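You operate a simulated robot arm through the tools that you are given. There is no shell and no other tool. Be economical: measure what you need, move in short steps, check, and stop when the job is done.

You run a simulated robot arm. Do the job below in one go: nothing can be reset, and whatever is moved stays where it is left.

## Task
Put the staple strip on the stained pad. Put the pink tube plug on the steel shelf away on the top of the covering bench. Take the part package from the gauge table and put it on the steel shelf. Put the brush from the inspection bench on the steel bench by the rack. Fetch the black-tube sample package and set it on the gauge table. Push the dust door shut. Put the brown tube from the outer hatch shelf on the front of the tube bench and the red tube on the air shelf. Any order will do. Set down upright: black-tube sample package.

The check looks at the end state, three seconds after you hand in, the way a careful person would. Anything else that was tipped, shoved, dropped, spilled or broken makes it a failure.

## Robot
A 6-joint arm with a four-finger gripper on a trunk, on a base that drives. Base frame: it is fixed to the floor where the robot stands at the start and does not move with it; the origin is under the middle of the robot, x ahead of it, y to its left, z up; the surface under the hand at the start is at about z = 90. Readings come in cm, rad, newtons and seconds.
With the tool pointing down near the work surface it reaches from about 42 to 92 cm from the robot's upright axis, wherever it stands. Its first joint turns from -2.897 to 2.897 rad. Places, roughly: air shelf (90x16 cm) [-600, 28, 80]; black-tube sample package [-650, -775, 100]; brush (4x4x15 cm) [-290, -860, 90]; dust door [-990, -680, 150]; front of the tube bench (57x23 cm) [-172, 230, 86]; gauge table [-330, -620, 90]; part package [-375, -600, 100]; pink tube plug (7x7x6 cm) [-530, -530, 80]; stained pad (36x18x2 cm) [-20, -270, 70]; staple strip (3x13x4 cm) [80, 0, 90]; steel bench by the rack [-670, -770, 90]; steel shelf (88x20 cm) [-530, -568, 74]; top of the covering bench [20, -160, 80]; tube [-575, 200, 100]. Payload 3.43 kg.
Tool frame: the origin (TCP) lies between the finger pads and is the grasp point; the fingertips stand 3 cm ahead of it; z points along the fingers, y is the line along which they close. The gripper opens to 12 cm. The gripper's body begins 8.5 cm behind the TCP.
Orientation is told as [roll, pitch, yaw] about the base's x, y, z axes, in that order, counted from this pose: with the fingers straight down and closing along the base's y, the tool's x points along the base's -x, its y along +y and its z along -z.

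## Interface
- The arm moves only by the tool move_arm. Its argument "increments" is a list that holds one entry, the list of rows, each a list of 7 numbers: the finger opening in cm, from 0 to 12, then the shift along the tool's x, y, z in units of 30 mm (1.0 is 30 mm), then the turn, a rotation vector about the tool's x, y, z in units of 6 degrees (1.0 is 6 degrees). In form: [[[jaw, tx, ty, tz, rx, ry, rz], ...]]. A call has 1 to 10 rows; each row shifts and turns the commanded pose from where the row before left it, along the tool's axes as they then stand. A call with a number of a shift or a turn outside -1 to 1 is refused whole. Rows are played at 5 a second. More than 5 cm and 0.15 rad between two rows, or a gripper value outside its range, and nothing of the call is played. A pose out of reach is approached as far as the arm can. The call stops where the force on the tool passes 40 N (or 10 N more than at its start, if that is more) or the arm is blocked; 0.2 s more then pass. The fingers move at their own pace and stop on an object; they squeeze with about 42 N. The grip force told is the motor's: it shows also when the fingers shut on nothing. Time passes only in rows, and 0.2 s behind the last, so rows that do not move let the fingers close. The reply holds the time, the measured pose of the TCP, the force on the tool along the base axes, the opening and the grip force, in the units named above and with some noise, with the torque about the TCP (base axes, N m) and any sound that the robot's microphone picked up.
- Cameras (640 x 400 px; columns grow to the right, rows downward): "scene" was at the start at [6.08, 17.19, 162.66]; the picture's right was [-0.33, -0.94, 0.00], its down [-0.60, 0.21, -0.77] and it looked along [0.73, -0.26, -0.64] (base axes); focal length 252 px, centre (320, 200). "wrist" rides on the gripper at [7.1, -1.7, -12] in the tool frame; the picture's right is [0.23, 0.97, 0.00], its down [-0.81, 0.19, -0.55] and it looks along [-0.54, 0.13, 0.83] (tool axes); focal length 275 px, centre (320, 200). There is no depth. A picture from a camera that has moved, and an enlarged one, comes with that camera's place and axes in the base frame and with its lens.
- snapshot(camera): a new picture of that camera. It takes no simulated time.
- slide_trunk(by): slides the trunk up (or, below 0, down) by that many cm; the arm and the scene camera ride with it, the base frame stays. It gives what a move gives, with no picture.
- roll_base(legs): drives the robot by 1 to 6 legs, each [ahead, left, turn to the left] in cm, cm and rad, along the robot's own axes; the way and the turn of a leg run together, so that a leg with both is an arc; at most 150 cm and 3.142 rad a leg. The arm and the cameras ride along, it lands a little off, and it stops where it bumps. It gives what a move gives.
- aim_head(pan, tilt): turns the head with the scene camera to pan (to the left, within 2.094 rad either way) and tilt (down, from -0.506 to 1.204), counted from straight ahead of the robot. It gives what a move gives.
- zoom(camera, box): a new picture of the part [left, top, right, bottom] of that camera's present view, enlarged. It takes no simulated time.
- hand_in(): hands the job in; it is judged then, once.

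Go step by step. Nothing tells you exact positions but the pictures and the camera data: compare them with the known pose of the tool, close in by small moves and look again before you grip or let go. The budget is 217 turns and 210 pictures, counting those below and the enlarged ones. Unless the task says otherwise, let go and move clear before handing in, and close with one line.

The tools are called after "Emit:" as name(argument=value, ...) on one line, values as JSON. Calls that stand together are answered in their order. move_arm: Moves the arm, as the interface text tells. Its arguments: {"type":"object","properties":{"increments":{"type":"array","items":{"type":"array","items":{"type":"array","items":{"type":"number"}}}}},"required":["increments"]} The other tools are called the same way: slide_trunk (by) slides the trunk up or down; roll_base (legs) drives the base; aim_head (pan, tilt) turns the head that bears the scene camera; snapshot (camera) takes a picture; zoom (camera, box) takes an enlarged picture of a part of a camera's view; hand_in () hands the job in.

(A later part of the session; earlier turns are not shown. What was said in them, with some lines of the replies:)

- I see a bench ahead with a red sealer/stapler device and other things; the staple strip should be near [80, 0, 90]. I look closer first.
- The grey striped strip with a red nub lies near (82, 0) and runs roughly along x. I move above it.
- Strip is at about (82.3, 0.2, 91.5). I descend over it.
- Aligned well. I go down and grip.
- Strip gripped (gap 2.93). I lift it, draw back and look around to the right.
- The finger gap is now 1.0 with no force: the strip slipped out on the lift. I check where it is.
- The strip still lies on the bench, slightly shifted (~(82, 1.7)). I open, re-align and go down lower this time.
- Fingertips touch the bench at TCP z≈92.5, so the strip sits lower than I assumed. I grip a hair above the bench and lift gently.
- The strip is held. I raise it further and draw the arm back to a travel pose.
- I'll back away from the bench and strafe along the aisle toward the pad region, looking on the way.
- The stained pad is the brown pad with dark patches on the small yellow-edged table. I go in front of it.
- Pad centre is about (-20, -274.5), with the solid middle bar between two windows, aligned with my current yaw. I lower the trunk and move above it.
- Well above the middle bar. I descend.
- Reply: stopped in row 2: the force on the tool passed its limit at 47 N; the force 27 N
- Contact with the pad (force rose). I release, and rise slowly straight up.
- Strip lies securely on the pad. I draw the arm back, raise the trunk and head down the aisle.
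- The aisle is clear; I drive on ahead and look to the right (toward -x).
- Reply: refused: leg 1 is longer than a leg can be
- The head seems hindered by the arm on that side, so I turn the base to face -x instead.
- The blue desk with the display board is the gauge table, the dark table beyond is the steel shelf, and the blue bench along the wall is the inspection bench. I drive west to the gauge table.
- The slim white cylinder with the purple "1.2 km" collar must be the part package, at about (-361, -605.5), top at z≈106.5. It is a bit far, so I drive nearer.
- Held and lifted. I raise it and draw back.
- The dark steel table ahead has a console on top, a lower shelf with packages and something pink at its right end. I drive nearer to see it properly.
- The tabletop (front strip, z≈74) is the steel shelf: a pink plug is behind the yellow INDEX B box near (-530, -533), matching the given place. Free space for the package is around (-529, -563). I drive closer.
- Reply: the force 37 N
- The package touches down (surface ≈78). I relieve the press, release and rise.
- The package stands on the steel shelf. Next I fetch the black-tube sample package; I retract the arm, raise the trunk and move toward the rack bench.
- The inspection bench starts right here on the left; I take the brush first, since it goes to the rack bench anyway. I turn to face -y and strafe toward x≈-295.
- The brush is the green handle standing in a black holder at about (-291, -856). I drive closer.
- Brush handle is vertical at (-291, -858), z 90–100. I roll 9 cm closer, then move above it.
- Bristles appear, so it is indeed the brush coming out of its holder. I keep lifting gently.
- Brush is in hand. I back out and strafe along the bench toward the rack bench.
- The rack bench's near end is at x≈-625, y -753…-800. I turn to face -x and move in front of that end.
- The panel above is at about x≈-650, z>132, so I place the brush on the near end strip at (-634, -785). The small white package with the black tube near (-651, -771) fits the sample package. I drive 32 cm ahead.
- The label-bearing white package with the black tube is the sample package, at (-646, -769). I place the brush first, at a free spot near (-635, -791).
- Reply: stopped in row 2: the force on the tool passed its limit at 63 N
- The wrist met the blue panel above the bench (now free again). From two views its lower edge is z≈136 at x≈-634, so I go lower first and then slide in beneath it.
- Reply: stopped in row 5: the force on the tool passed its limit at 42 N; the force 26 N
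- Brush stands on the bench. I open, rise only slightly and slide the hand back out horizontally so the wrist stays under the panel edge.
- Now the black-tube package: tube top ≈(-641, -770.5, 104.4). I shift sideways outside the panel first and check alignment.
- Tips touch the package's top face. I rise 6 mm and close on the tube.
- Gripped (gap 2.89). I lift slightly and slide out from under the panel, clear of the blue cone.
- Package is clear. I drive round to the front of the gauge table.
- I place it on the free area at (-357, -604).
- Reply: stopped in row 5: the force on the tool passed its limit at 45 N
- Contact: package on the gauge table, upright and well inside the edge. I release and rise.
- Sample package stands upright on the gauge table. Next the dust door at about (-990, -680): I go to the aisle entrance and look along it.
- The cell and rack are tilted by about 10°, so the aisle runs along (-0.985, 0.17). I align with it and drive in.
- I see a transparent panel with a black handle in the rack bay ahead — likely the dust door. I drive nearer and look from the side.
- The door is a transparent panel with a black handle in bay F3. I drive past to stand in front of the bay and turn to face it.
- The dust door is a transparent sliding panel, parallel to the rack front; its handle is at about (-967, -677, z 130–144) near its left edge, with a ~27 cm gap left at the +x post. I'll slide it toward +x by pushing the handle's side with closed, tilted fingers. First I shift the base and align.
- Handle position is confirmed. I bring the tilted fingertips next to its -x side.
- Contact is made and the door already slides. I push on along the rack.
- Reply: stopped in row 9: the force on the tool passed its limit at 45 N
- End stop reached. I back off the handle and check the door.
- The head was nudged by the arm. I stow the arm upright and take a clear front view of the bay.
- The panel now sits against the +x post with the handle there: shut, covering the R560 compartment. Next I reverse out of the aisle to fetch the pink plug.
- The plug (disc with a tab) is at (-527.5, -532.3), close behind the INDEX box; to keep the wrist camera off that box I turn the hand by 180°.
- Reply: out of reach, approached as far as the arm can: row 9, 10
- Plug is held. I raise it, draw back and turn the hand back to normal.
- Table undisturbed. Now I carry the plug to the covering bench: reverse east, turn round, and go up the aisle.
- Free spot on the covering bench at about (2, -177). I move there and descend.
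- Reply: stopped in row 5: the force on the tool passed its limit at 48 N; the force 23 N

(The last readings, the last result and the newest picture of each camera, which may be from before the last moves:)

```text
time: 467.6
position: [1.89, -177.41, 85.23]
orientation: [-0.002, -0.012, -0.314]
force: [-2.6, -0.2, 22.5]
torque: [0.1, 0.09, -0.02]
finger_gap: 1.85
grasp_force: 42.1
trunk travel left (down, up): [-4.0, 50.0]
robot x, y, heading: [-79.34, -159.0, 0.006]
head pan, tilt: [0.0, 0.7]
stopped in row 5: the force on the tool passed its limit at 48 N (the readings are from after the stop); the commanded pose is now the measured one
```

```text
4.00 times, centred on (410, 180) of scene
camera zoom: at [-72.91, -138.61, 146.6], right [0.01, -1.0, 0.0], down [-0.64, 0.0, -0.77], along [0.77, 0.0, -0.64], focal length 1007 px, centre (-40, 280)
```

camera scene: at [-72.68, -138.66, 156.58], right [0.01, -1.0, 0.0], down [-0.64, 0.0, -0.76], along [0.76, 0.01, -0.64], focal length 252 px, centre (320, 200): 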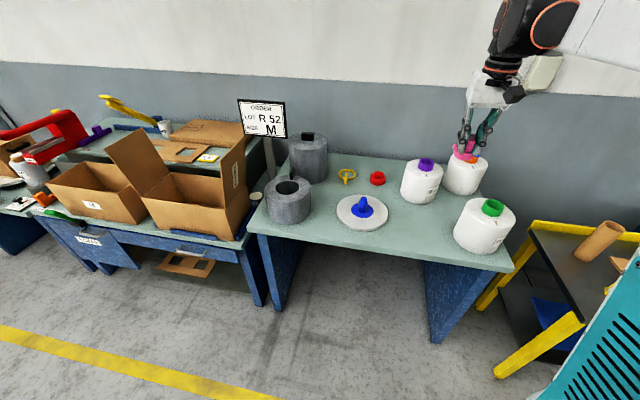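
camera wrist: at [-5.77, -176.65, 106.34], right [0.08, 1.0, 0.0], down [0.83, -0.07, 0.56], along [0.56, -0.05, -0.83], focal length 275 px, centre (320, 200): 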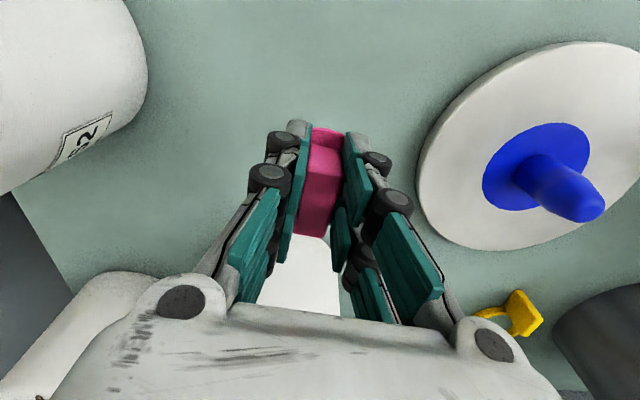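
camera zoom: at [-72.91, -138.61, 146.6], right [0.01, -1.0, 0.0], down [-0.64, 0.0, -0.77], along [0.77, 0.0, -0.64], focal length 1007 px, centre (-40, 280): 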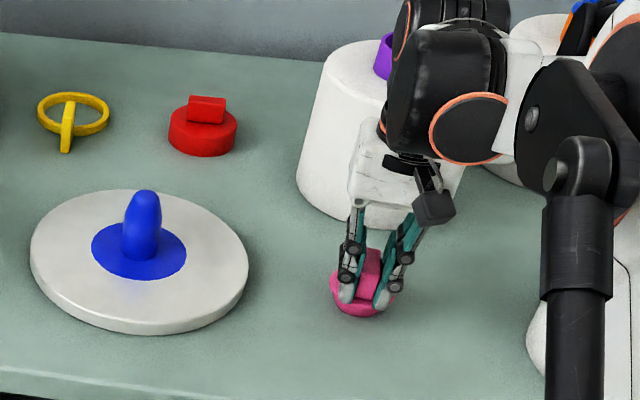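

Contact at bench height. I release and rise.

Emit:
move_arm(increments=[[[0, 0, 0, -0.05, 0, 0, 0], [3, 0, 0, 0, 0, 0, 0], [5, 0, 0, 0, 0, 0, 0], [5, 0, 0, -0.4, 0, 0, 0], [5, 0, 0, -0.8, 0, 0, 0], [5, 0, 0, -1, 0, 0, 0], [5, 0, 0, -1, 0, 0, 0], [5, 0, 0, -1, 0, 0, 0], [5, 0.3, 0, -1, 0, 0, 0], [5, 0.6, 0, -1, 0, 0, 0]]])

Emit:
move_arm(increments=[[[5, 0.9, -0.2, -1, 0, 0, -0.5], [5, 0.9, -0.2, -1, 0, 0, -0.5], [5, 0.9, -0.2, -1, 0, 0, -0.5], [5, 0.9, -0.2, -1, 0, 0, -0.5], [5, 0.9, -0.2, 0, 0, 0, -0.5], [5, 0.9, -0.2, 0, 0, 0, -0.5]]])

Emit:
slide_trunk(by=16)

Emit:
zoom(camera="scene", box=[260, 160, 540, 320])

```text
time: 469.8
position: [-0.67, -176.32, 103.62]
orientation: [-0.001, -0.01, -0.313]
force: [-0.3, -0.1, 0.3]
torque: [0.01, 0.05, -0.03]
finger_gap: 5.02
grasp_force: 0.1
trunk travel left (down, up): [-4.0, 50.0]
robot x, y, heading: [-79.25, -158.72, 0.012]
head pan, tilt: [0.0, 0.7]
```

```text
time: 471.2
position: [-17.41, -176.99, 115.51]
orientation: [-0.005, -0.009, 0.001]
force: [0.0, 0.5, 0.0]
torque: [0.0, 0.01, 0.05]
finger_gap: 5.0
grasp_force: 0.0
trunk travel left (down, up): [-4.0, 50.0]
robot x, y, heading: [-79.37, -158.7, 0.012]
head pan, tilt: [0.0, 0.7]
```

```text
time: 473.0
position: [-17.45, -177.05, 131.53]
orientation: [-0.006, -0.008, 0.001]
force: [-0.3, -0.5, -0.3]
torque: [0.01, 0.01, -0.01]
finger_gap: 5.0
grasp_force: 0.1
trunk travel left (down, up): [-20.0, 34.0]
robot x, y, heading: [-78.76, -158.76, 0.009]
head pan, tilt: [0.0, 0.7]
```

```text
2.29 times, centred on (400, 240) of scene
camera zoom: at [-72.66, -138.67, 162.58], right [0.01, -1.0, 0.0], down [-0.64, 0.0, -0.76], along [0.76, 0.01, -0.64], focal length 575 px, centre (137, 109)
```

zoom: 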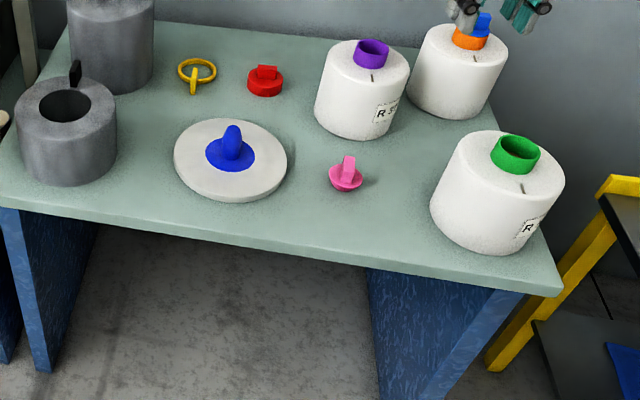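

Plug placed well. Now the tubes: I go up the aisle and west toward the outer hatch shelf near (-575, 200).

Emit:
roll_base(legs=[[-38, 0, 0], [0, 145, 0], [0, 110, 0], [0, 0, 3.1]])

Emit:
aim_head(pan=0.2, tilt=0.2)

Emit:
snapshot(camera="scene")

```text
time: 494.8
position: [-177.9, 116.13, 131.38]
orientation: [-0.005, -0.011, 3.114]
force: [-0.5, -0.6, 0.4]
torque: [0.0, -0.02, 0.01]
finger_gap: 4.99
grasp_force: 0.0
trunk travel left (down, up): [-20.0, 34.0]
robot x, y, heading: [-116.82, 95.94, 3.116]
head pan, tilt: [0.0, 0.7]
```

```text
time: 495.8
position: [-177.88, 116.09, 131.41]
orientation: [-0.005, -0.008, 3.112]
force: [-1.0, 0.1, 0.2]
torque: [0.0, -0.01, 0.0]
finger_gap: 5.01
grasp_force: 0.1
trunk travel left (down, up): [-20.0, 34.0]
robot x, y, heading: [-116.69, 96.25, 3.118]
head pan, tilt: [0.201, 0.201]
```

```text
39 pictures are left
camera scene: at [-124.42, 74.4, 167.12], right [-0.18, 0.98, 0.0], down [0.2, 0.04, -0.98], along [-0.96, -0.17, -0.2], focal length 252 px, centre (320, 200)
```

scene: 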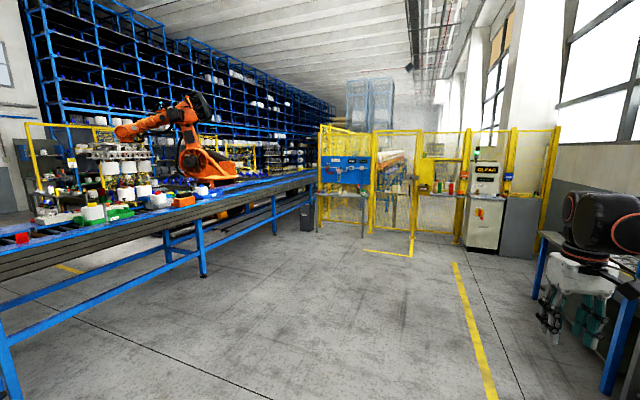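

Emit:
roll_base(legs=[[140, -30, 0], [140, -30, 0], [45, -15, 0.02]])

Emit:
aim_head(pan=0.1, tilt=0.35)

Emit:
snapshot(camera="scene")

```text
time: 512.0
position: [-500.53, 195.1, 131.5]
orientation: [-0.006, -0.008, 3.141]
force: [0.2, 0.8, 0.8]
torque: [-0.03, -0.02, 0.01]
finger_gap: 4.99
grasp_force: 0.1
trunk travel left (down, up): [-20.0, 34.0]
robot x, y, heading: [-438.7, 176.67, -3.137]
head pan, tilt: [0.201, 0.201]
```

```text
time: 512.7
position: [-500.43, 194.93, 131.37]
orientation: [-0.005, -0.01, 3.138]
force: [0.9, -0.3, 0.1]
torque: [-0.05, -0.04, 0.02]
finger_gap: 5.0
grasp_force: 0.2
trunk travel left (down, up): [-20.0, 34.0]
robot x, y, heading: [-438.42, 176.83, -3.135]
head pan, tilt: [0.099, 0.351]
```

```text
38 pictures are left
camera scene: at [-446.05, 155.73, 165.73], right [-0.11, 0.99, 0.0], down [0.34, 0.04, -0.94], along [-0.93, -0.1, -0.34], focal length 252 px, centre (320, 200)
```

scene: 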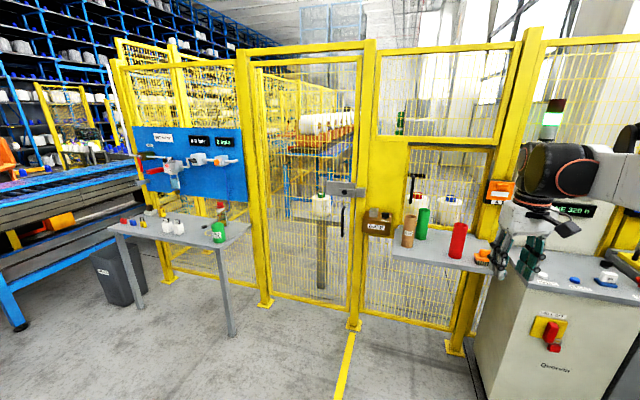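

Emit:
zoom(camera="scene", box=[360, 130, 520, 290])

Emit:
zoom(camera="scene", box=[90, 170, 270, 290])

```text
2.50 times, centred on (440, 210) of scene
camera zoom: at [-446.05, 155.73, 165.73], right [-0.11, 0.99, 0.0], down [0.34, 0.04, -0.94], along [-0.93, -0.1, -0.34], focal length 629 px, centre (20, 175)
```

zoom: 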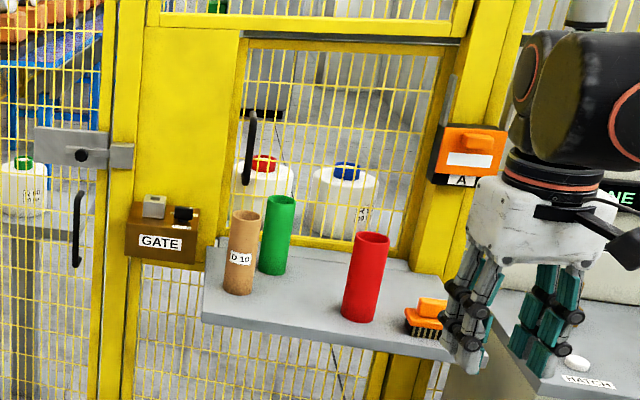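

```text
3.33 times, centred on (180, 230) of scene
camera zoom: at [-446.05, 155.73, 165.73], right [-0.11, 0.99, 0.0], down [0.34, 0.04, -0.94], along [-0.93, -0.1, -0.34], focal length 839 px, centre (787, 100)
```

zoom: 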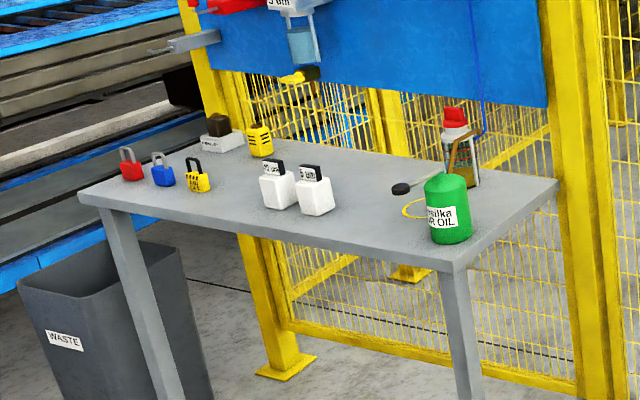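

Hatch shelf holds brown "D 10", green and red tubes; the grey table with locks and oil is the air shelf. I drive 57 cm closer for the red tube.

Emit:
roll_base(legs=[[57, -10, 0]])

Emit:
snapshot(camera="wrist")

Emit:
aim_head(pan=-0.05, tilt=0.7)

Emit:
snapshot(camera="scene")

```text
time: 516.0
position: [-558.18, 205.73, 131.46]
orientation: [-0.006, -0.008, 3.131]
force: [-0.3, 0.2, -0.2]
torque: [0.0, -0.01, 0.03]
finger_gap: 5.01
grasp_force: 0.0
trunk travel left (down, up): [-20.0, 34.0]
robot x, y, heading: [-496.54, 186.29, 3.135]
head pan, tilt: [0.099, 0.351]
```

```text
35 pictures are left
camera wrist: at [-551.02, 207.28, 143.42], right [0.22, -0.98, -0.01], down [-0.81, -0.19, 0.56], along [-0.55, -0.12, -0.83], focal length 275 px, centre (320, 200)
```

wrist: 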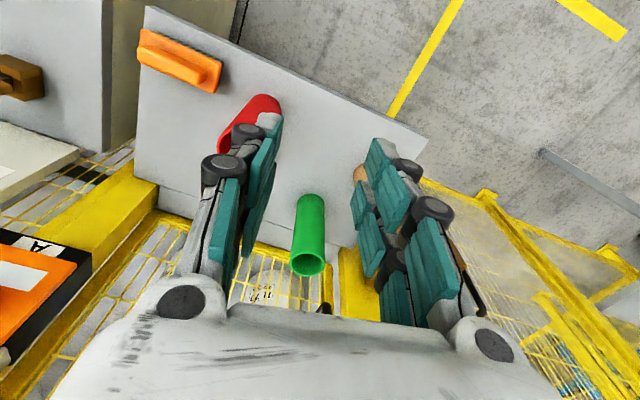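

```text
time: 516.8
position: [-558.13, 205.74, 131.58]
orientation: [-0.005, -0.009, 3.128]
force: [0.0, -0.1, 0.1]
torque: [-0.01, 0.0, -0.01]
finger_gap: 4.97
grasp_force: 0.2
trunk travel left (down, up): [-20.0, 34.0]
robot x, y, heading: [-496.83, 186.84, 3.135]
head pan, tilt: [-0.051, 0.7]
```

```text
34 pictures are left
camera scene: at [-503.3, 167.14, 162.59], right [0.06, 1.0, 0.0], down [0.64, -0.04, -0.77], along [-0.76, 0.04, -0.64], focal length 252 px, centre (320, 200)
```

scene: 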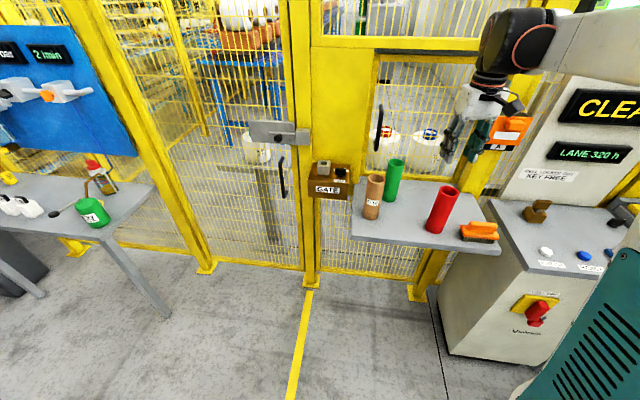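

Red tube at about (-568, 214.6), top near z≈110. I move above it with the fingers open.

Emit:
move_arm(increments=[[[10, -0.66, -0.58, 0, 0, 0, 0], [10, -0.66, -0.58, 0, 0, 0, 0], [10, -0.66, -0.58, 0, 0, 0, 0], [10, -0.66, -0.58, 0, 0, 0, 0], [10, -0.66, -0.58, 0, 0, 0, 0], [10, 0, 0, 0.6, 0, 0, 0], [10, 0, 0, 0.8, 0, 0, 0], [10, 0, 0, 0.8, 0, 0, 0]]])

Emit:
snapshot(camera="wrist")

```text
time: 518.6
position: [-568.17, 214.59, 124.86]
orientation: [-0.005, -0.009, 3.129]
force: [0.7, 0.7, 0.7]
torque: [0.01, 0.01, 0.03]
finger_gap: 9.99
grasp_force: 0.1
trunk travel left (down, up): [-20.0, 34.0]
robot x, y, heading: [-496.83, 186.91, 3.135]
head pan, tilt: [-0.051, 0.7]
```

```text
33 pictures are left
camera wrist: at [-560.92, 216.22, 137.0], right [0.22, -0.98, -0.01], down [-0.81, -0.19, 0.56], along [-0.55, -0.12, -0.83], focal length 275 px, centre (320, 200)
```

wrist: 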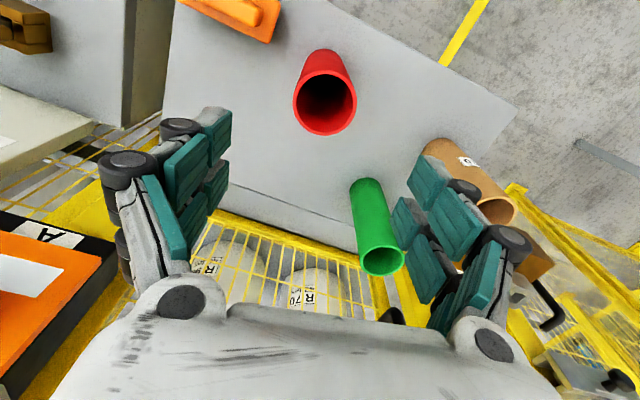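

Aligned over the red tube. I descend, grip and lift gently.

Emit:
move_arm(increments=[[[10, 0, 0.08, 0.8, 0, 0, 0], [10, 0, 0, 0.8, 0, 0, 0], [10, 0, 0, 0.8, 0, 0, 0], [10, 0, 0, 0.8, 0, 0, 0], [10, 0, 0, 0.8, 0, 0, 0], [10, 0, 0, 0.8, 0, 0, 0], [10, 0, 0, 0.8, 0, 0, 0], [10, 0, 0, 0.8, 0, 0, 0], [10, 0, 0, 0.5, 0, 0, 0]]])

Emit:
snapshot(camera="wrist")

```text
time: 520.6
position: [-568.31, 214.37, 104.33]
orientation: [-0.005, -0.008, 3.13]
force: [0.3, -0.7, -0.2]
torque: [-0.01, 0.02, -0.03]
finger_gap: 10.0
grasp_force: 0.1
trunk travel left (down, up): [-20.0, 34.0]
robot x, y, heading: [-496.48, 186.59, 3.136]
head pan, tilt: [-0.051, 0.7]
```

```text
32 pictures are left
camera wrist: at [-561.15, 215.99, 116.24], right [0.22, -0.98, -0.01], down [-0.81, -0.19, 0.56], along [-0.55, -0.12, -0.83], focal length 275 px, centre (320, 200)
```

wrist: 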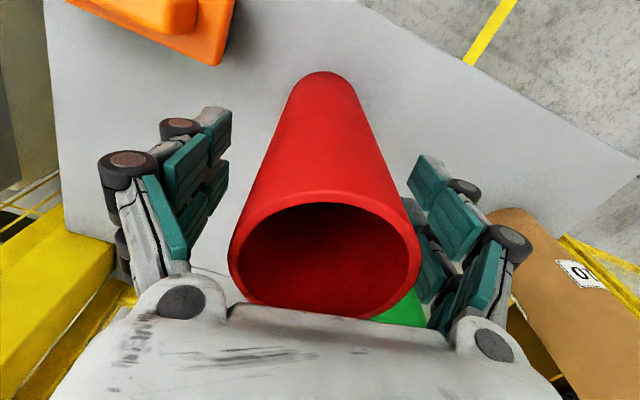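

Emit:
move_arm(increments=[[[5, 0, 0, 0, 0, 0, 0], [0, 0, 0, 0, 0, 0, 0], [0, 0, 0, 0, 0, 0, 0], [0, 0, 0, 0, 0, 0, 0], [0, 0, 0, 0, 0, 0, 0], [0, 0, 0, -0.1, 0, 0, 0], [0, 0, 0, -0.3, 0, 0, 0], [0, 0, 0, -0.4, 0, 0, 0], [0, 0, 0, -0.5, 0, 0, 0], [0, 0, 0, -0.6, 0, 0, 0]]])

Emit:
move_arm(increments=[[[0, 0, 0, -0.7, 0, 0, 0], [0, 0, 0, -0.7, 0, 0, 0], [0, 0, 0, -0.7, 0, 0, 0], [0, 0, 0, -0.7, 0, 0, 0], [0, 0, 0, -0.7, 0, 0, 0], [0, 0, 0, -0.7, 0, 0, 0], [0, 0, 0, -0.7, 0, 0, 0], [0, 0.5, 0, -0.7, 0, 0, 0], [0, 0.7, 0, 0, 0, 0, 0], [0, 0.8, 0, 0, 0, 0, 0]]])

Emit:
snapshot(camera="scene")

```text
time: 522.8
position: [-568.08, 214.42, 110.17]
orientation: [-0.007, -0.009, 3.13]
force: [-0.8, 0.3, -0.7]
torque: [0.02, 0.03, 0.03]
finger_gap: 6.04
grasp_force: 42.3
trunk travel left (down, up): [-20.0, 34.0]
robot x, y, heading: [-496.45, 186.88, 3.137]
head pan, tilt: [-0.051, 0.7]
```

```text
time: 525.0
position: [-561.89, 214.23, 126.94]
orientation: [-0.004, -0.008, 3.13]
force: [-0.6, -1.0, -1.4]
torque: [0.0, 0.03, 0.03]
finger_gap: 6.04
grasp_force: 42.1
trunk travel left (down, up): [-20.0, 34.0]
robot x, y, heading: [-496.41, 186.82, 3.136]
head pan, tilt: [-0.051, 0.7]
```

```text
31 pictures are left
camera scene: at [-503.27, 167.14, 162.59], right [0.06, 1.0, 0.0], down [0.64, -0.04, -0.77], along [-0.76, 0.04, -0.64], focal length 252 px, centre (320, 200)
```

scene: 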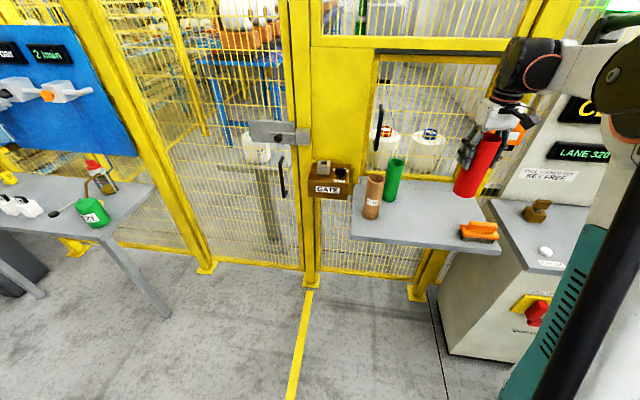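

Red tube held. I move over to the air shelf (left), placing it at the free front spot near (-595, 15).

Emit:
roll_base(legs=[[-10, 0, 0], [0, 140, 0], [0, 28, 0], [32, 0, 0]])

Emit:
aim_head(pan=0.2, tilt=0.7)

Emit:
snapshot(camera="scene")

```text
time: 535.8
position: [-583.66, 51.82, 126.84]
orientation: [-0.004, -0.008, 3.137]
force: [-0.6, 0.1, -1.6]
torque: [-0.03, -0.03, 0.02]
finger_gap: 6.03
grasp_force: 41.9
trunk travel left (down, up): [-20.0, 34.0]
robot x, y, heading: [-518.46, 24.49, -3.141]
head pan, tilt: [-0.051, 0.7]
```

```text
time: 536.5
position: [-583.72, 51.91, 126.98]
orientation: [-0.005, -0.008, 3.136]
force: [-0.5, 0.0, -0.8]
torque: [0.0, -0.01, -0.01]
finger_gap: 6.02
grasp_force: 41.3
trunk travel left (down, up): [-20.0, 34.0]
robot x, y, heading: [-518.4, 24.77, -3.14]
head pan, tilt: [0.201, 0.7]
```

```text
30 pictures are left
camera scene: at [-524.66, 3.02, 162.59], right [-0.2, 0.98, 0.0], down [0.63, 0.13, -0.76], along [-0.75, -0.15, -0.64], focal length 252 px, centre (320, 200)
```

scene: 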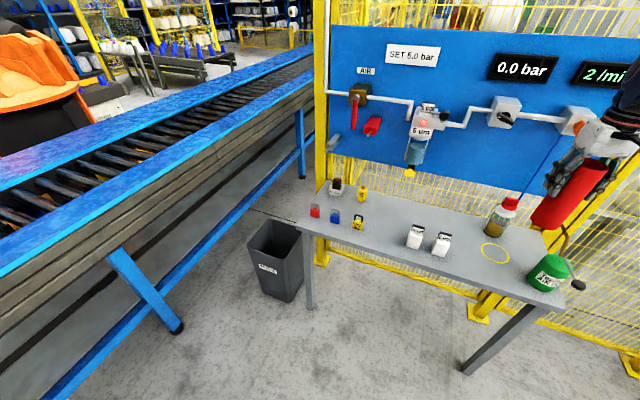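

The filter hangs low over the middle, so I choose the spot (-599, 48.5) between the bottles and the yellow ring; I go down in front of the table first, then slide in.

Emit:
move_arm(increments=[[[0, 0, 0.55, 0.6, 0, 0, 0], [0, 0, 0.55, 0.9, 0, 0, 0], [0, 0, 0, 0.9, 0, 0, 0], [0, 0, 0, 0.9, 0, 0, 0], [0, 0, 0, 0.9, 0, 0, 0], [0, 0, 0, 0.9, 0, 0, 0], [0, 0, 0, 0.9, 0, 0, 0], [0, 0, 0, 0.9, 0, 0, 0], [0, 0, 0, 0.9, 0, 0, 0], [0, 0, 0, 0.9, 0, 0, 0]]])

Emit:
snapshot(camera="scene")

```text
time: 538.7
position: [-583.99, 48.9, 100.85]
orientation: [-0.006, -0.008, 3.137]
force: [0.8, 0.2, -0.8]
torque: [0.02, 0.02, 0.02]
finger_gap: 6.01
grasp_force: 42.3
trunk travel left (down, up): [-20.0, 34.0]
robot x, y, heading: [-518.18, 24.6, -3.143]
head pan, tilt: [0.201, 0.7]
```

```text
29 pictures are left
camera scene: at [-524.7, 3.02, 162.59], right [-0.2, 0.98, 0.0], down [0.63, 0.13, -0.76], along [-0.75, -0.15, -0.64], focal length 252 px, centre (320, 200)
```

scene: 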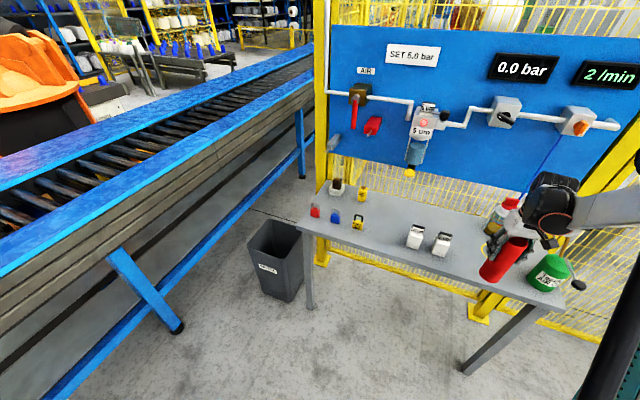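

Emit:
move_arm(increments=[[[0, -0.8, 0, 0, 0, 0, 0], [0, -0.8, 0, 0, 0, 0, 0], [0, -0.8, 0, 0, 0, 0, 0], [0, -0.8, 0, 0, 0, 0, 0], [0, -0.8, 0, 0, 0, 0, 0], [0, -0.9, 0, 0, 0, 0, 0]]])

Emit:
zoom(camera="scene", box=[390, 120, 590, 320])

```text
time: 540.1
position: [-598.65, 48.84, 100.98]
orientation: [-0.005, -0.008, 3.137]
force: [-0.5, -1.1, -0.6]
torque: [-0.01, 0.0, 0.01]
finger_gap: 6.02
grasp_force: 42.4
trunk travel left (down, up): [-20.0, 34.0]
robot x, y, heading: [-518.36, 24.61, -3.14]
head pan, tilt: [0.201, 0.7]
```

```text
2.00 times, centred on (490, 220) of scene
camera zoom: at [-524.72, 3.02, 162.58], right [-0.2, 0.98, 0.0], down [0.63, 0.13, -0.76], along [-0.75, -0.15, -0.64], focal length 504 px, centre (-20, 160)
```

zoom: 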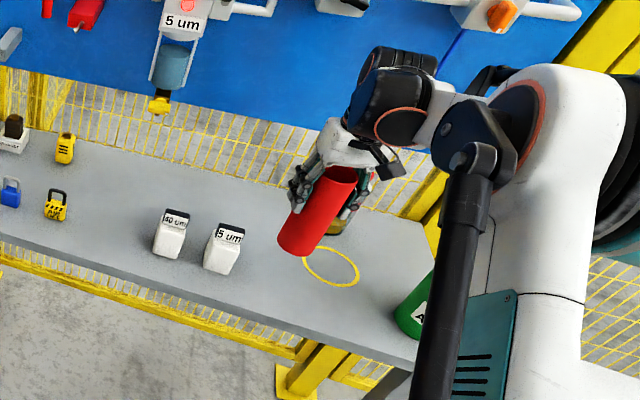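

Emit:
move_arm(increments=[[[0, 0, 0, 0.7, 0, 0, 0], [0, 0, 0, 0.7, 0, 0, 0], [0, 0, 0, 0.5, 0, 0, 0], [0, 0, 0, 0.3, 0, 0, 0], [0, 0, 0, 0.15, 0, 0, 0], [0, 0, 0, 0.1, 0, 0, 0], [0, 0, 0, 0.1, 0, 0, 0], [0, 0, 0, 0.1, 0, 0, 0], [0, 0, 0, 0.1, 0, 0, 0]]])

Emit:
zoom(camera="scene", box=[390, 120, 590, 320])

```text
time: 542.1
position: [-598.82, 48.95, 92.84]
orientation: [-0.007, -0.008, 3.137]
force: [0.9, -0.4, -1.2]
torque: [-0.01, 0.0, 0.02]
finger_gap: 6.02
grasp_force: 42.0
trunk travel left (down, up): [-20.0, 34.0]
robot x, y, heading: [-518.19, 24.89, -3.143]
head pan, tilt: [0.201, 0.7]
```

```text
2.00 times, centred on (490, 220) of scene
camera zoom: at [-524.68, 3.01, 162.59], right [-0.2, 0.98, 0.0], down [0.63, 0.13, -0.76], along [-0.75, -0.15, -0.64], focal length 504 px, centre (-20, 160)
```

zoom: 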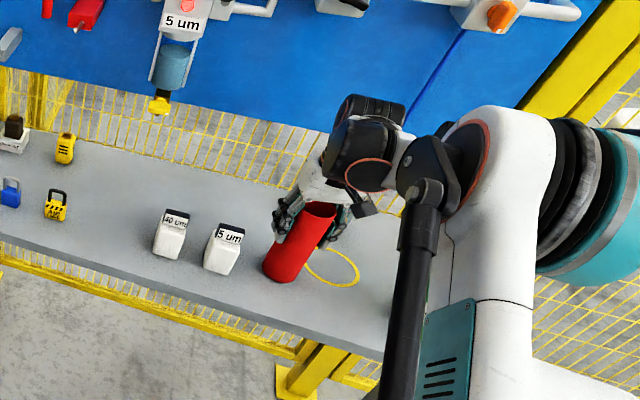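

Emit:
move_arm(increments=[[[0, 0, 0, 0.1, 0, 0, 0], [0, 0, 0, 0.1, 0, 0, 0], [0, 0, 0, 0.1, 0, 0, 0], [0, 0, 0, 0.1, 0, 0, 0], [0, 0, 0, 0.1, 0, 0, 0], [0, 0, 0, 0.1, 0, 0, 0], [0, 0, 0, 0.1, 0, 0, 0], [0, 0, 0, 0.1, 0, 0, 0]]])

```text
time: 543.0
position: [-598.75, 48.86, 92.22]
orientation: [-0.007, -0.012, 3.136]
force: [1.5, 0.4, 19.1]
torque: [-0.26, -0.76, 0.01]
finger_gap: 6.04
grasp_force: 42.3
trunk travel left (down, up): [-20.0, 34.0]
robot x, y, heading: [-518.0, 24.53, -3.142]
head pan, tilt: [0.201, 0.7]
stopped in row 4: the force on the tool passed its limit at 41 N (the readings are from after the stop); the commanded pose is now the measured one
```

Contact. I release and slide back out toward +x before rising.

Emit:
move_arm(increments=[[[0, 0, 0, -0.05, 0, 0, 0], [7.5, 0, 0, 0, 0, 0, 0], [9, 0, 0, 0, 0, 0, 0], [9.5, 0, 0, -0.3, 0, 0, 0], [9.5, 0.3, 0, -0.2, 0, 0, 0], [9.5, 0.6, 0, 0, 0, 0, 0], [9.5, 0.9, 0, 0, 0, 0, 0], [9.5, 0.9, 0, 0, 0, 0, 0], [9.5, 0.9, 0, 0, 0, 0, 0], [9.5, 0.9, 0, 0, 0, 0, 0]]])

Emit:
move_arm(increments=[[[9.5, 0.7, 0, -0.9, 0, 0, 0], [9.5, 0, 0, -1, 0, 0, 0], [9.5, 0, 0, -1, 0, 0, 0], [9.5, 0, 0, -1, 0, 0, 0], [9.5, 0, 0, -1, 0, 0, 0], [9.5, 0, 0, -1, 0, 0, 0], [9.5, 0, 0, -1, 0, 0, 0], [9.5, 0, 0, -1, 0, 0, 0], [9.5, 0, 0, -1, 0, 0, 0], [9.5, 0, 0, -1, 0, 0, 0]]])

Emit:
zoom(camera="scene", box=[390, 120, 590, 320])

```text
time: 545.2
position: [-585.41, 49.01, 93.52]
orientation: [-0.007, -0.011, 3.135]
force: [-0.8, -0.8, 0.0]
torque: [-0.02, 0.0, 0.01]
finger_gap: 9.51
grasp_force: 0.0
trunk travel left (down, up): [-20.0, 34.0]
robot x, y, heading: [-518.28, 24.49, -3.142]
head pan, tilt: [0.201, 0.7]
```

```text
time: 547.4
position: [-583.07, 48.51, 123.34]
orientation: [-0.007, -0.01, 3.136]
force: [-0.2, -0.6, -0.4]
torque: [0.02, -0.03, 0.02]
finger_gap: 9.52
grasp_force: 0.0
trunk travel left (down, up): [-20.0, 34.0]
robot x, y, heading: [-518.26, 24.99, -3.141]
head pan, tilt: [0.201, 0.7]
```

```text
2.00 times, centred on (490, 220) of scene
camera zoom: at [-524.66, 3.0, 162.59], right [-0.2, 0.98, 0.0], down [0.63, 0.13, -0.76], along [-0.75, -0.15, -0.64], focal length 504 px, centre (-20, 160)
```

zoom: 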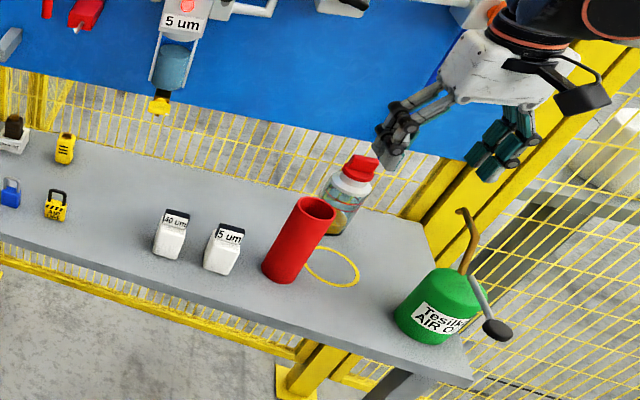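

Red tube stands on the air shelf. Back to the hatch shelf for the brown tube.

Emit:
roll_base(legs=[[-20, 0, 0], [0, -143, 0], [10, 0, 0]])

Emit:
snapshot(camera="wrist")

```text
time: 556.3
position: [-574.11, 187.31, 123.13]
orientation: [-0.005, -0.011, -3.138]
force: [-0.9, 0.1, -0.5]
torque: [0.01, -0.05, 0.03]
finger_gap: 9.52
grasp_force: 0.0
trunk travel left (down, up): [-20.0, 34.0]
robot x, y, heading: [-509.46, 164.08, -3.128]
head pan, tilt: [0.201, 0.7]
```

```text
25 pictures are left
camera wrist: at [-567.14, 188.92, 135.14], right [0.23, -0.97, -0.01], down [-0.8, -0.2, 0.56], along [-0.55, -0.12, -0.83], focal length 275 px, centre (320, 200)
```

wrist: 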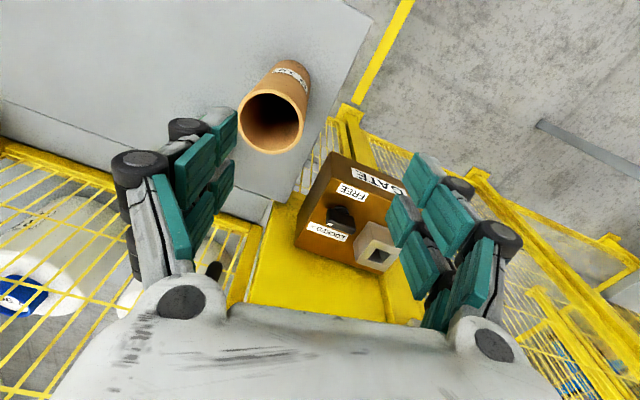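

Brown tube top is at (-576.7, 191.6). I align above it and go down partly.

Emit:
move_arm(increments=[[[9, -0.43, -0.72, 0, 0, 0, 0], [9, -0.43, -0.72, 0, 0, 0, 0], [9, 0, 0, 0.7, 0, 0, 0], [9, 0, 0, 0.8, 0, 0, 0]]])

Emit:
snapshot(camera="wrist")

Emit:
aim_head(pan=-0.05, tilt=0.6)

Emit:
snapshot(camera="scene")

```text
time: 557.3
position: [-576.83, 191.68, 118.61]
orientation: [-0.007, -0.009, -3.14]
force: [-0.2, 0.2, 0.5]
torque: [-0.01, 0.0, 0.0]
finger_gap: 8.99
grasp_force: 0.0
trunk travel left (down, up): [-20.0, 34.0]
robot x, y, heading: [-509.68, 163.75, -3.132]
head pan, tilt: [0.201, 0.7]
```

```text
24 pictures are left
camera wrist: at [-569.71, 193.33, 130.61], right [0.23, -0.97, -0.01], down [-0.8, -0.2, 0.56], along [-0.55, -0.12, -0.83], focal length 275 px, centre (320, 200)
```

wrist: 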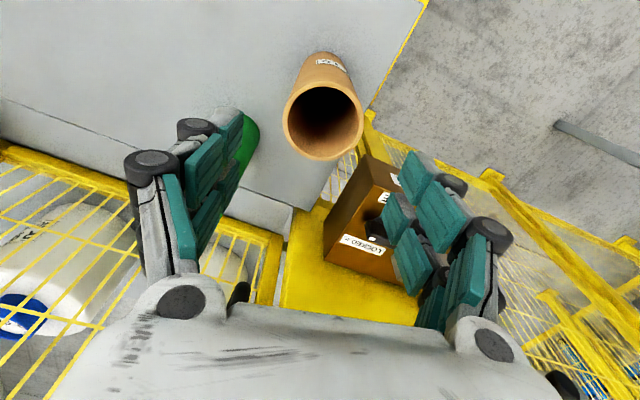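

```text
time: 558.0
position: [-576.81, 191.5, 118.73]
orientation: [-0.006, -0.01, -3.139]
force: [-0.1, -0.7, -0.2]
torque: [-0.02, -0.01, 0.0]
finger_gap: 9.0
grasp_force: 0.0
trunk travel left (down, up): [-20.0, 34.0]
robot x, y, heading: [-509.46, 163.92, -3.131]
head pan, tilt: [-0.051, 0.6]
```

```text
23 pictures are left
camera scene: at [-515.88, 144.3, 163.45], right [0.04, 1.0, 0.0], down [0.56, -0.02, -0.82], along [-0.82, 0.03, -0.57], focal length 252 px, centre (320, 200)
```

scene: 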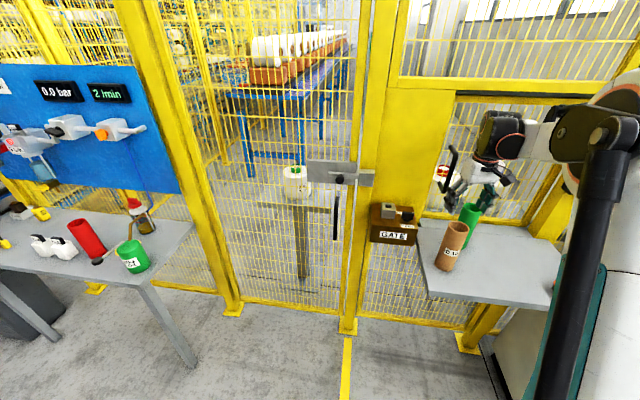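

Emit:
move_arm(increments=[[[9, 0, -0.05, 0.8, 0, 0, 0], [9, 0, 0, 0.8, 0, 0, 0], [9, 0, 0, 0.8, 0, 0, 0], [9, 0, 0, 0.8, 0, 0, 0], [9, 0, 0, 0.8, 0, 0, 0], [9, 0, 0, 0.7, 0, 0, 0]]])

Emit:
snapshot(camera="wrist")

```text
time: 559.4
position: [-577.04, 191.88, 104.64]
orientation: [-0.007, -0.01, -3.14]
force: [-0.9, -1.1, -0.7]
torque: [0.01, 0.01, 0.0]
finger_gap: 9.0
grasp_force: 0.1
trunk travel left (down, up): [-20.0, 34.0]
robot x, y, heading: [-509.35, 163.69, -3.129]
head pan, tilt: [-0.051, 0.6]
```

```text
22 pictures are left
camera wrist: at [-569.85, 193.55, 116.6], right [0.23, -0.97, -0.01], down [-0.8, -0.2, 0.56], along [-0.55, -0.12, -0.83], focal length 275 px, centre (320, 200)
```

wrist: 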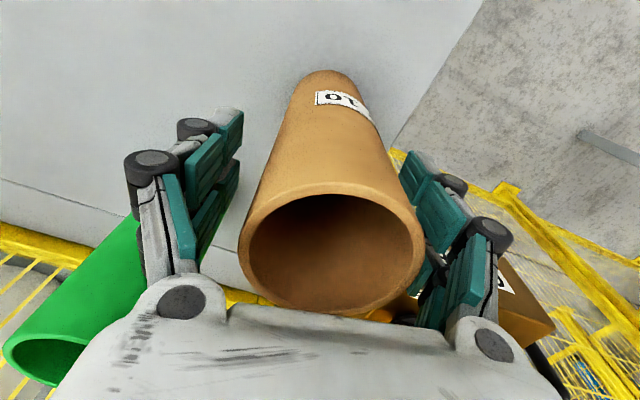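

Emit:
move_arm(increments=[[[9, 0, 0.12, 0, 0, 0, 0], [4, 0, 0, 0, 0, 0, 0], [0, 0, 0, 0, 0, 0, 0], [0, 0, 0, 0, 0, 0, 0], [0, 0, 0, 0, 0, 0, 0], [0, 0, 0, -0.1, 0, 0, 0], [0, 0, 0, -0.3, 0, 0, 0], [0, 0, 0, -0.4, 0, 0, 0], [0, 0, 0, -0.5, 0, 0, 0], [0, 0, 0, -0.6, 0, 0, 0]]])

Emit:
move_arm(increments=[[[0, 0, 0, -0.7, 0, 0, 0], [0, 0, 0, -0.7, 0, 0, 0], [0, 0, 0, -0.7, 0, 0, 0], [0, 0, 0, -0.7, 0, 0, 0], [0, 0, 0, -0.7, 0, 0, 0], [0, 0, 0, -0.7, 0, 0, 0], [0, 0, 0, -0.7, 0, 0, 0], [0, 0.5, 0, -0.7, 0, 0, 0], [0, 0.7, 0, 0, 0, 0, 0], [0, 0.8, 0, 0, 0, 0, 0]]])

Emit:
snapshot(camera="scene")

```text
time: 561.6
position: [-576.93, 191.46, 110.31]
orientation: [-0.01, -0.009, -3.139]
force: [-0.8, 0.6, -0.7]
torque: [-0.01, 0.0, 0.01]
finger_gap: 6.0
grasp_force: 41.7
trunk travel left (down, up): [-20.0, 34.0]
robot x, y, heading: [-509.17, 163.8, -3.125]
head pan, tilt: [-0.051, 0.6]
```

```text
time: 563.8
position: [-570.72, 191.25, 127.14]
orientation: [-0.008, -0.011, -3.138]
force: [-0.3, -0.9, -1.4]
torque: [0.03, -0.04, 0.0]
finger_gap: 6.01
grasp_force: 42.3
trunk travel left (down, up): [-20.0, 34.0]
robot x, y, heading: [-509.75, 164.1, -3.127]
head pan, tilt: [-0.051, 0.6]
```

```text
21 pictures are left
camera scene: at [-515.85, 144.29, 163.45], right [0.04, 1.0, 0.0], down [0.56, -0.02, -0.83], along [-0.82, 0.03, -0.56], focal length 252 px, centre (320, 200)
```

scene: 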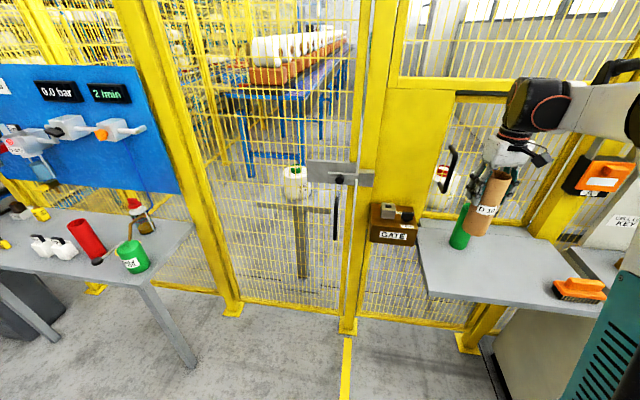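

Brown tube held, green untouched. I reverse to the tube bench and turn to face it.

Emit:
roll_base(legs=[[-145, 18, 0], [-145, 18, 0], [-45, 0, 0], [0, 0, -1.57]])

Emit:
aim_head(pan=0.0, tilt=0.55)

Emit:
snapshot(camera="scene")

```text
time: 584.2
position: [-143.72, 196.42, 127.1]
orientation: [-0.006, -0.01, 1.55]
force: [-0.2, 0.8, -1.5]
torque: [0.01, -0.02, 0.01]
finger_gap: 5.97
grasp_force: 42.3
trunk travel left (down, up): [-20.0, 34.0]
robot x, y, heading: [-172.73, 135.69, 1.561]
head pan, tilt: [-0.051, 0.6]
```

```text
time: 584.8
position: [-143.86, 196.5, 127.06]
orientation: [-0.008, -0.01, 1.551]
force: [0.2, 0.6, -0.9]
torque: [0.03, 0.01, -0.02]
finger_gap: 5.98
grasp_force: 41.8
trunk travel left (down, up): [-20.0, 34.0]
robot x, y, heading: [-173.1, 135.64, 1.558]
head pan, tilt: [0.0, 0.55]
```

```text
20 pictures are left
camera scene: at [-192.76, 142.99, 163.9], right [1.0, -0.01, 0.0], down [-0.01, -0.52, -0.85], along [0.01, 0.85, -0.52], focal length 252 px, centre (320, 200)
```

scene: 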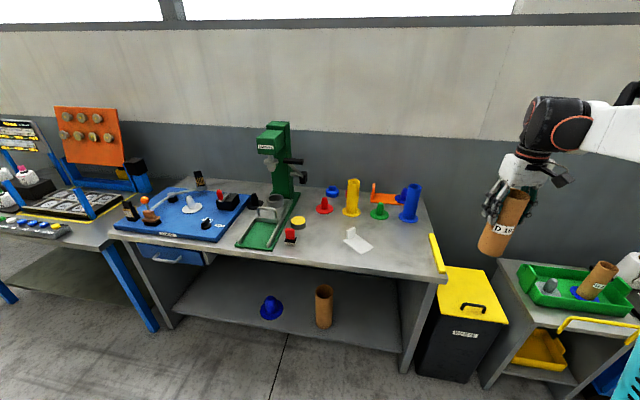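

Emit:
zoom(camera="scene", box=[230, 160, 460, 300])

```text
2.78 times, centred on (345, 230) of scene
camera zoom: at [-192.76, 142.99, 163.9], right [1.0, -0.01, 0.0], down [-0.01, -0.52, -0.85], along [0.01, 0.85, -0.52], focal length 700 px, centre (250, 116)
```

zoom: 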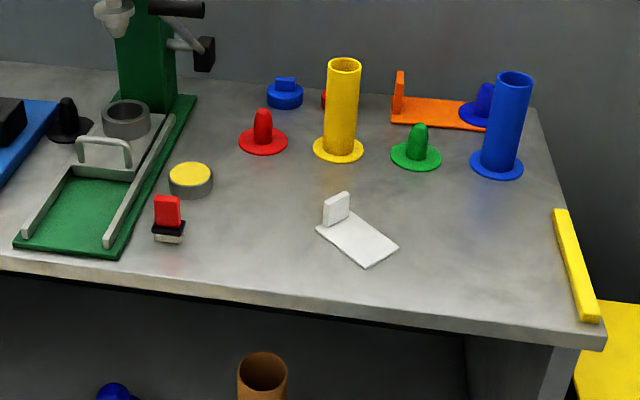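

Front strip is free at (-155, 228). I roll 19 cm ahead and move above it.

Emit:
roll_base(legs=[[19, 0, 0.01]])

Emit:
move_arm(increments=[[[0, -0.5, 0.5, 0, 0, 0, 0], [0, -0.7, 0.7, 0, 0, 0, 0], [0, -0.7, 0.7, 0, 0, 0, 0], [0, -0.7, 0.7, 0, 0, 0, 0], [0, -0.7, 0.7, 0, 0, 0, 0], [0, -0.7, 0.6, 0, 0, 0, 0], [0, 0, 0, 0.8, 0, 0, 0], [0, 0, 0, 0.8, 0, 0, 0], [0, 0, 0, 0.8, 0, 0, 0], [0, 0, 0, 0.8, 0, 0, 0]]])

Emit:
snapshot(camera="scene")

```text
time: 586.4
position: [-144.05, 215.98, 127.21]
orientation: [-0.005, -0.011, 1.559]
force: [0.7, 0.2, -0.7]
torque: [0.0, -0.01, -0.02]
finger_gap: 5.96
grasp_force: 42.0
trunk travel left (down, up): [-20.0, 34.0]
robot x, y, heading: [-172.72, 154.67, 1.565]
head pan, tilt: [0.0, 0.55]
```

```text
time: 588.6
position: [-155.72, 228.05, 117.49]
orientation: [-0.008, -0.012, 1.561]
force: [0.9, -0.6, -1.6]
torque: [0.0, 0.0, 0.01]
finger_gap: 5.99
grasp_force: 42.3
trunk travel left (down, up): [-20.0, 34.0]
robot x, y, heading: [-173.07, 154.73, 1.564]
head pan, tilt: [0.0, 0.55]
```

```text
18 pictures are left
camera scene: at [-192.62, 162.03, 163.9], right [1.0, -0.01, 0.0], down [0.0, -0.52, -0.85], along [0.01, 0.85, -0.52], focal length 252 px, centre (320, 200)
```

scene: 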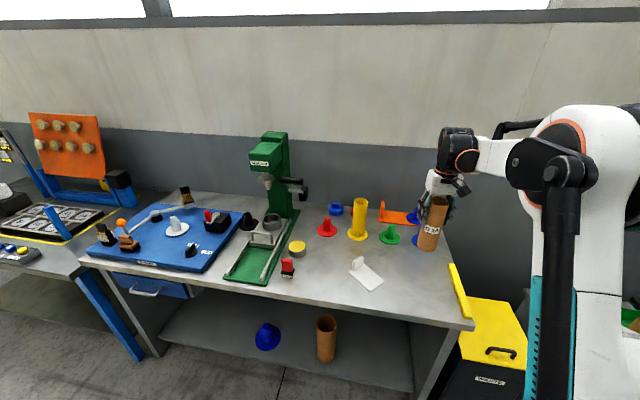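

Emit:
move_arm(increments=[[[0, 0, 0, 0.8, 0, 0, 0], [0, 0, 0, 0.9, 0, 0, 0], [0, 0, 0, 0.9, 0, 0, 0], [0, 0, 0, 0.9, 0, 0, 0], [0, 0, 0, 0.8, 0, 0, 0], [0, 0, 0, 0.5, 0, 0, 0], [0, 0, 0, 0.3, 0, 0, 0], [0, 0, 0, 0.15, 0, 0, 0], [0, 0, 0, 0.1, 0, 0, 0], [0, 0, 0, 0.1, 0, 0, 0]]])

Emit:
move_arm(increments=[[[0, 0, 0, 0.1, 0, 0, 0], [0, 0, 0, 0.1, 0, 0, 0], [0, 0, 0, 0.1, 0, 0, 0], [0, 0, 0, 0.1, 0, 0, 0], [0, 0, 0, 0.1, 0, 0, 0], [0, 0, 0, 0.1, 0, 0, 0], [0, 0, 0, 0.1, 0, 0, 0], [0, 0, 0, 0.1, 0, 0, 0]]])

Emit:
zoom(camera="scene", box=[330, 180, 490, 330])

```text
time: 590.8
position: [-155.62, 228.27, 101.3]
orientation: [-0.008, -0.011, 1.558]
force: [0.1, 0.5, -0.3]
torque: [0.01, 0.04, 0.01]
finger_gap: 5.96
grasp_force: 42.1
trunk travel left (down, up): [-20.0, 34.0]
robot x, y, heading: [-172.6, 154.63, 1.568]
head pan, tilt: [0.0, 0.55]
```

```text
time: 592.6
position: [-155.5, 228.34, 98.77]
orientation: [-0.007, -0.01, 1.559]
force: [-0.4, -0.1, -0.6]
torque: [0.04, -0.01, -0.01]
finger_gap: 5.95
grasp_force: 41.8
trunk travel left (down, up): [-20.0, 34.0]
robot x, y, heading: [-172.85, 154.92, 1.565]
head pan, tilt: [0.0, 0.55]
```

```text
2.67 times, centred on (410, 255) of scene
camera zoom: at [-192.63, 162.02, 163.9], right [1.0, -0.01, 0.0], down [0.0, -0.52, -0.85], along [0.01, 0.85, -0.52], focal length 671 px, centre (80, 53)
```

zoom: 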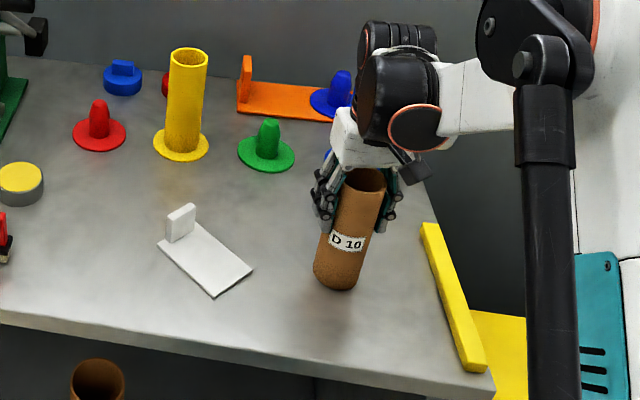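

Emit:
move_arm(increments=[[[0, 0, 0, 0.1, 0, 0, 0], [0, 0, 0, 0.1, 0, 0, 0], [0, 0, 0, 0.1, 0, 0, 0], [0, 0, 0, 0.1, 0, 0, 0], [0, 0, 0, 0.1, 0, 0, 0], [0, 0, 0, 0.1, 0, 0, 0], [0, 0, 0, 0.1, 0, 0, 0], [0, 0, 0, 0.1, 0, 0, 0]]])

```text
time: 593.2
position: [-155.6, 228.19, 98.61]
orientation: [-0.007, -0.013, 1.56]
force: [-1.3, -2.0, 21.1]
torque: [-0.71, 0.2, 0.04]
finger_gap: 5.96
grasp_force: 42.5
trunk travel left (down, up): [-20.0, 34.0]
robot x, y, heading: [-172.75, 155.1, 1.567]
head pan, tilt: [0.0, 0.55]
stopped in row 3: the force on the tool passed its limit at 43 N (the readings are from after the stop); the commanded pose is now the measured one
```

Contact. I release and rise straight up.

Emit:
move_arm(increments=[[[0, 0, 0, -0.07, 0, 0, 0], [7.5, 0, 0, 0, 0, 0, 0], [9, 0, 0, 0, 0, 0, 0], [9, 0, 0, -0.3, 0, 0, 0], [9, 0, 0, -0.6, 0, 0, 0], [9, 0, 0, -0.9, 0, 0, 0], [9, 0, 0, -1, 0, 0, 0], [9, 0, 0, -1, 0, 0, 0], [9, 0, 0, -1, 0, 0, 0], [9, 0, 0, -1, 0, 0, 0]]])

Emit:
move_arm(increments=[[[9, 0, 0, -1, 0, 0, 0], [9, 0, 0, -1, 0, 0, 0], [9, 0, 0, -1, 0, 0, 0], [9, 0.6, 0, -1, 0, 0, 0], [9, 0.9, 0, 0, 0, 0, 0], [9, 0.9, 0, 0, 0, 0, 0], [9, 0.9, 0, 0, 0, 0, 0]]])

Emit:
zoom(camera="scene", box=[330, 180, 490, 330])

```text
time: 595.4
position: [-155.58, 228.21, 116.01]
orientation: [-0.007, -0.013, 1.559]
force: [-1.2, 0.5, 0.1]
torque: [0.0, -0.01, -0.01]
finger_gap: 9.04
grasp_force: 0.0
trunk travel left (down, up): [-20.0, 34.0]
robot x, y, heading: [-173.11, 154.75, 1.564]
head pan, tilt: [0.0, 0.55]
```

```text
time: 597.0
position: [-155.86, 217.97, 127.86]
orientation: [-0.006, -0.011, 1.559]
force: [0.2, -1.2, 1.1]
torque: [0.04, 0.03, 0.01]
finger_gap: 9.02
grasp_force: 0.2
trunk travel left (down, up): [-20.0, 34.0]
robot x, y, heading: [-173.0, 154.6, 1.567]
head pan, tilt: [0.0, 0.55]
```

```text
2.67 times, centred on (410, 255) of scene
camera zoom: at [-192.65, 161.91, 163.91], right [1.0, -0.01, 0.0], down [0.0, -0.52, -0.85], along [0.01, 0.85, -0.52], focal length 671 px, centre (80, 53)
```

zoom: 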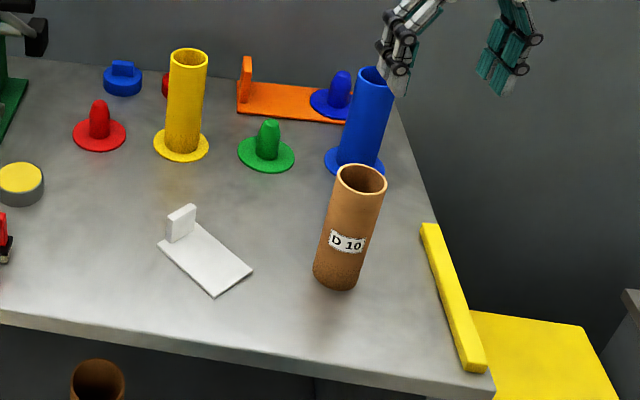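

The brown tube stands on the front of the tube bench, and every other item has been placed. I hand in now.

Emit:
roll_base(legs=[[-30, 0, 0]])

Emit:
hand_in()

```text
time: 599.1
position: [-155.73, 188.63, 127.97]
orientation: [-0.008, -0.011, 1.556]
force: [1.3, 0.1, -0.5]
torque: [0.01, 0.01, 0.0]
finger_gap: 8.99
grasp_force: 0.1
trunk travel left (down, up): [-20.0, 34.0]
robot x, y, heading: [-172.91, 125.29, 1.561]
head pan, tilt: [0.0, 0.55]
```

```text
The job is handed in.
```

I did every step and handed the job in: six items seen in place after release, the brush seen standing just after, and the dust door slid to its stop. I'm not certain which end of the door's travel counts as shut: the panel covers only part of its bay, and I pushed it over the R560 package. Along the way the staple strip slipped from the gripper once on its bench before I re-gripped it, and the wrist bumped the blue panel above the rack bench once; I saw no damage.
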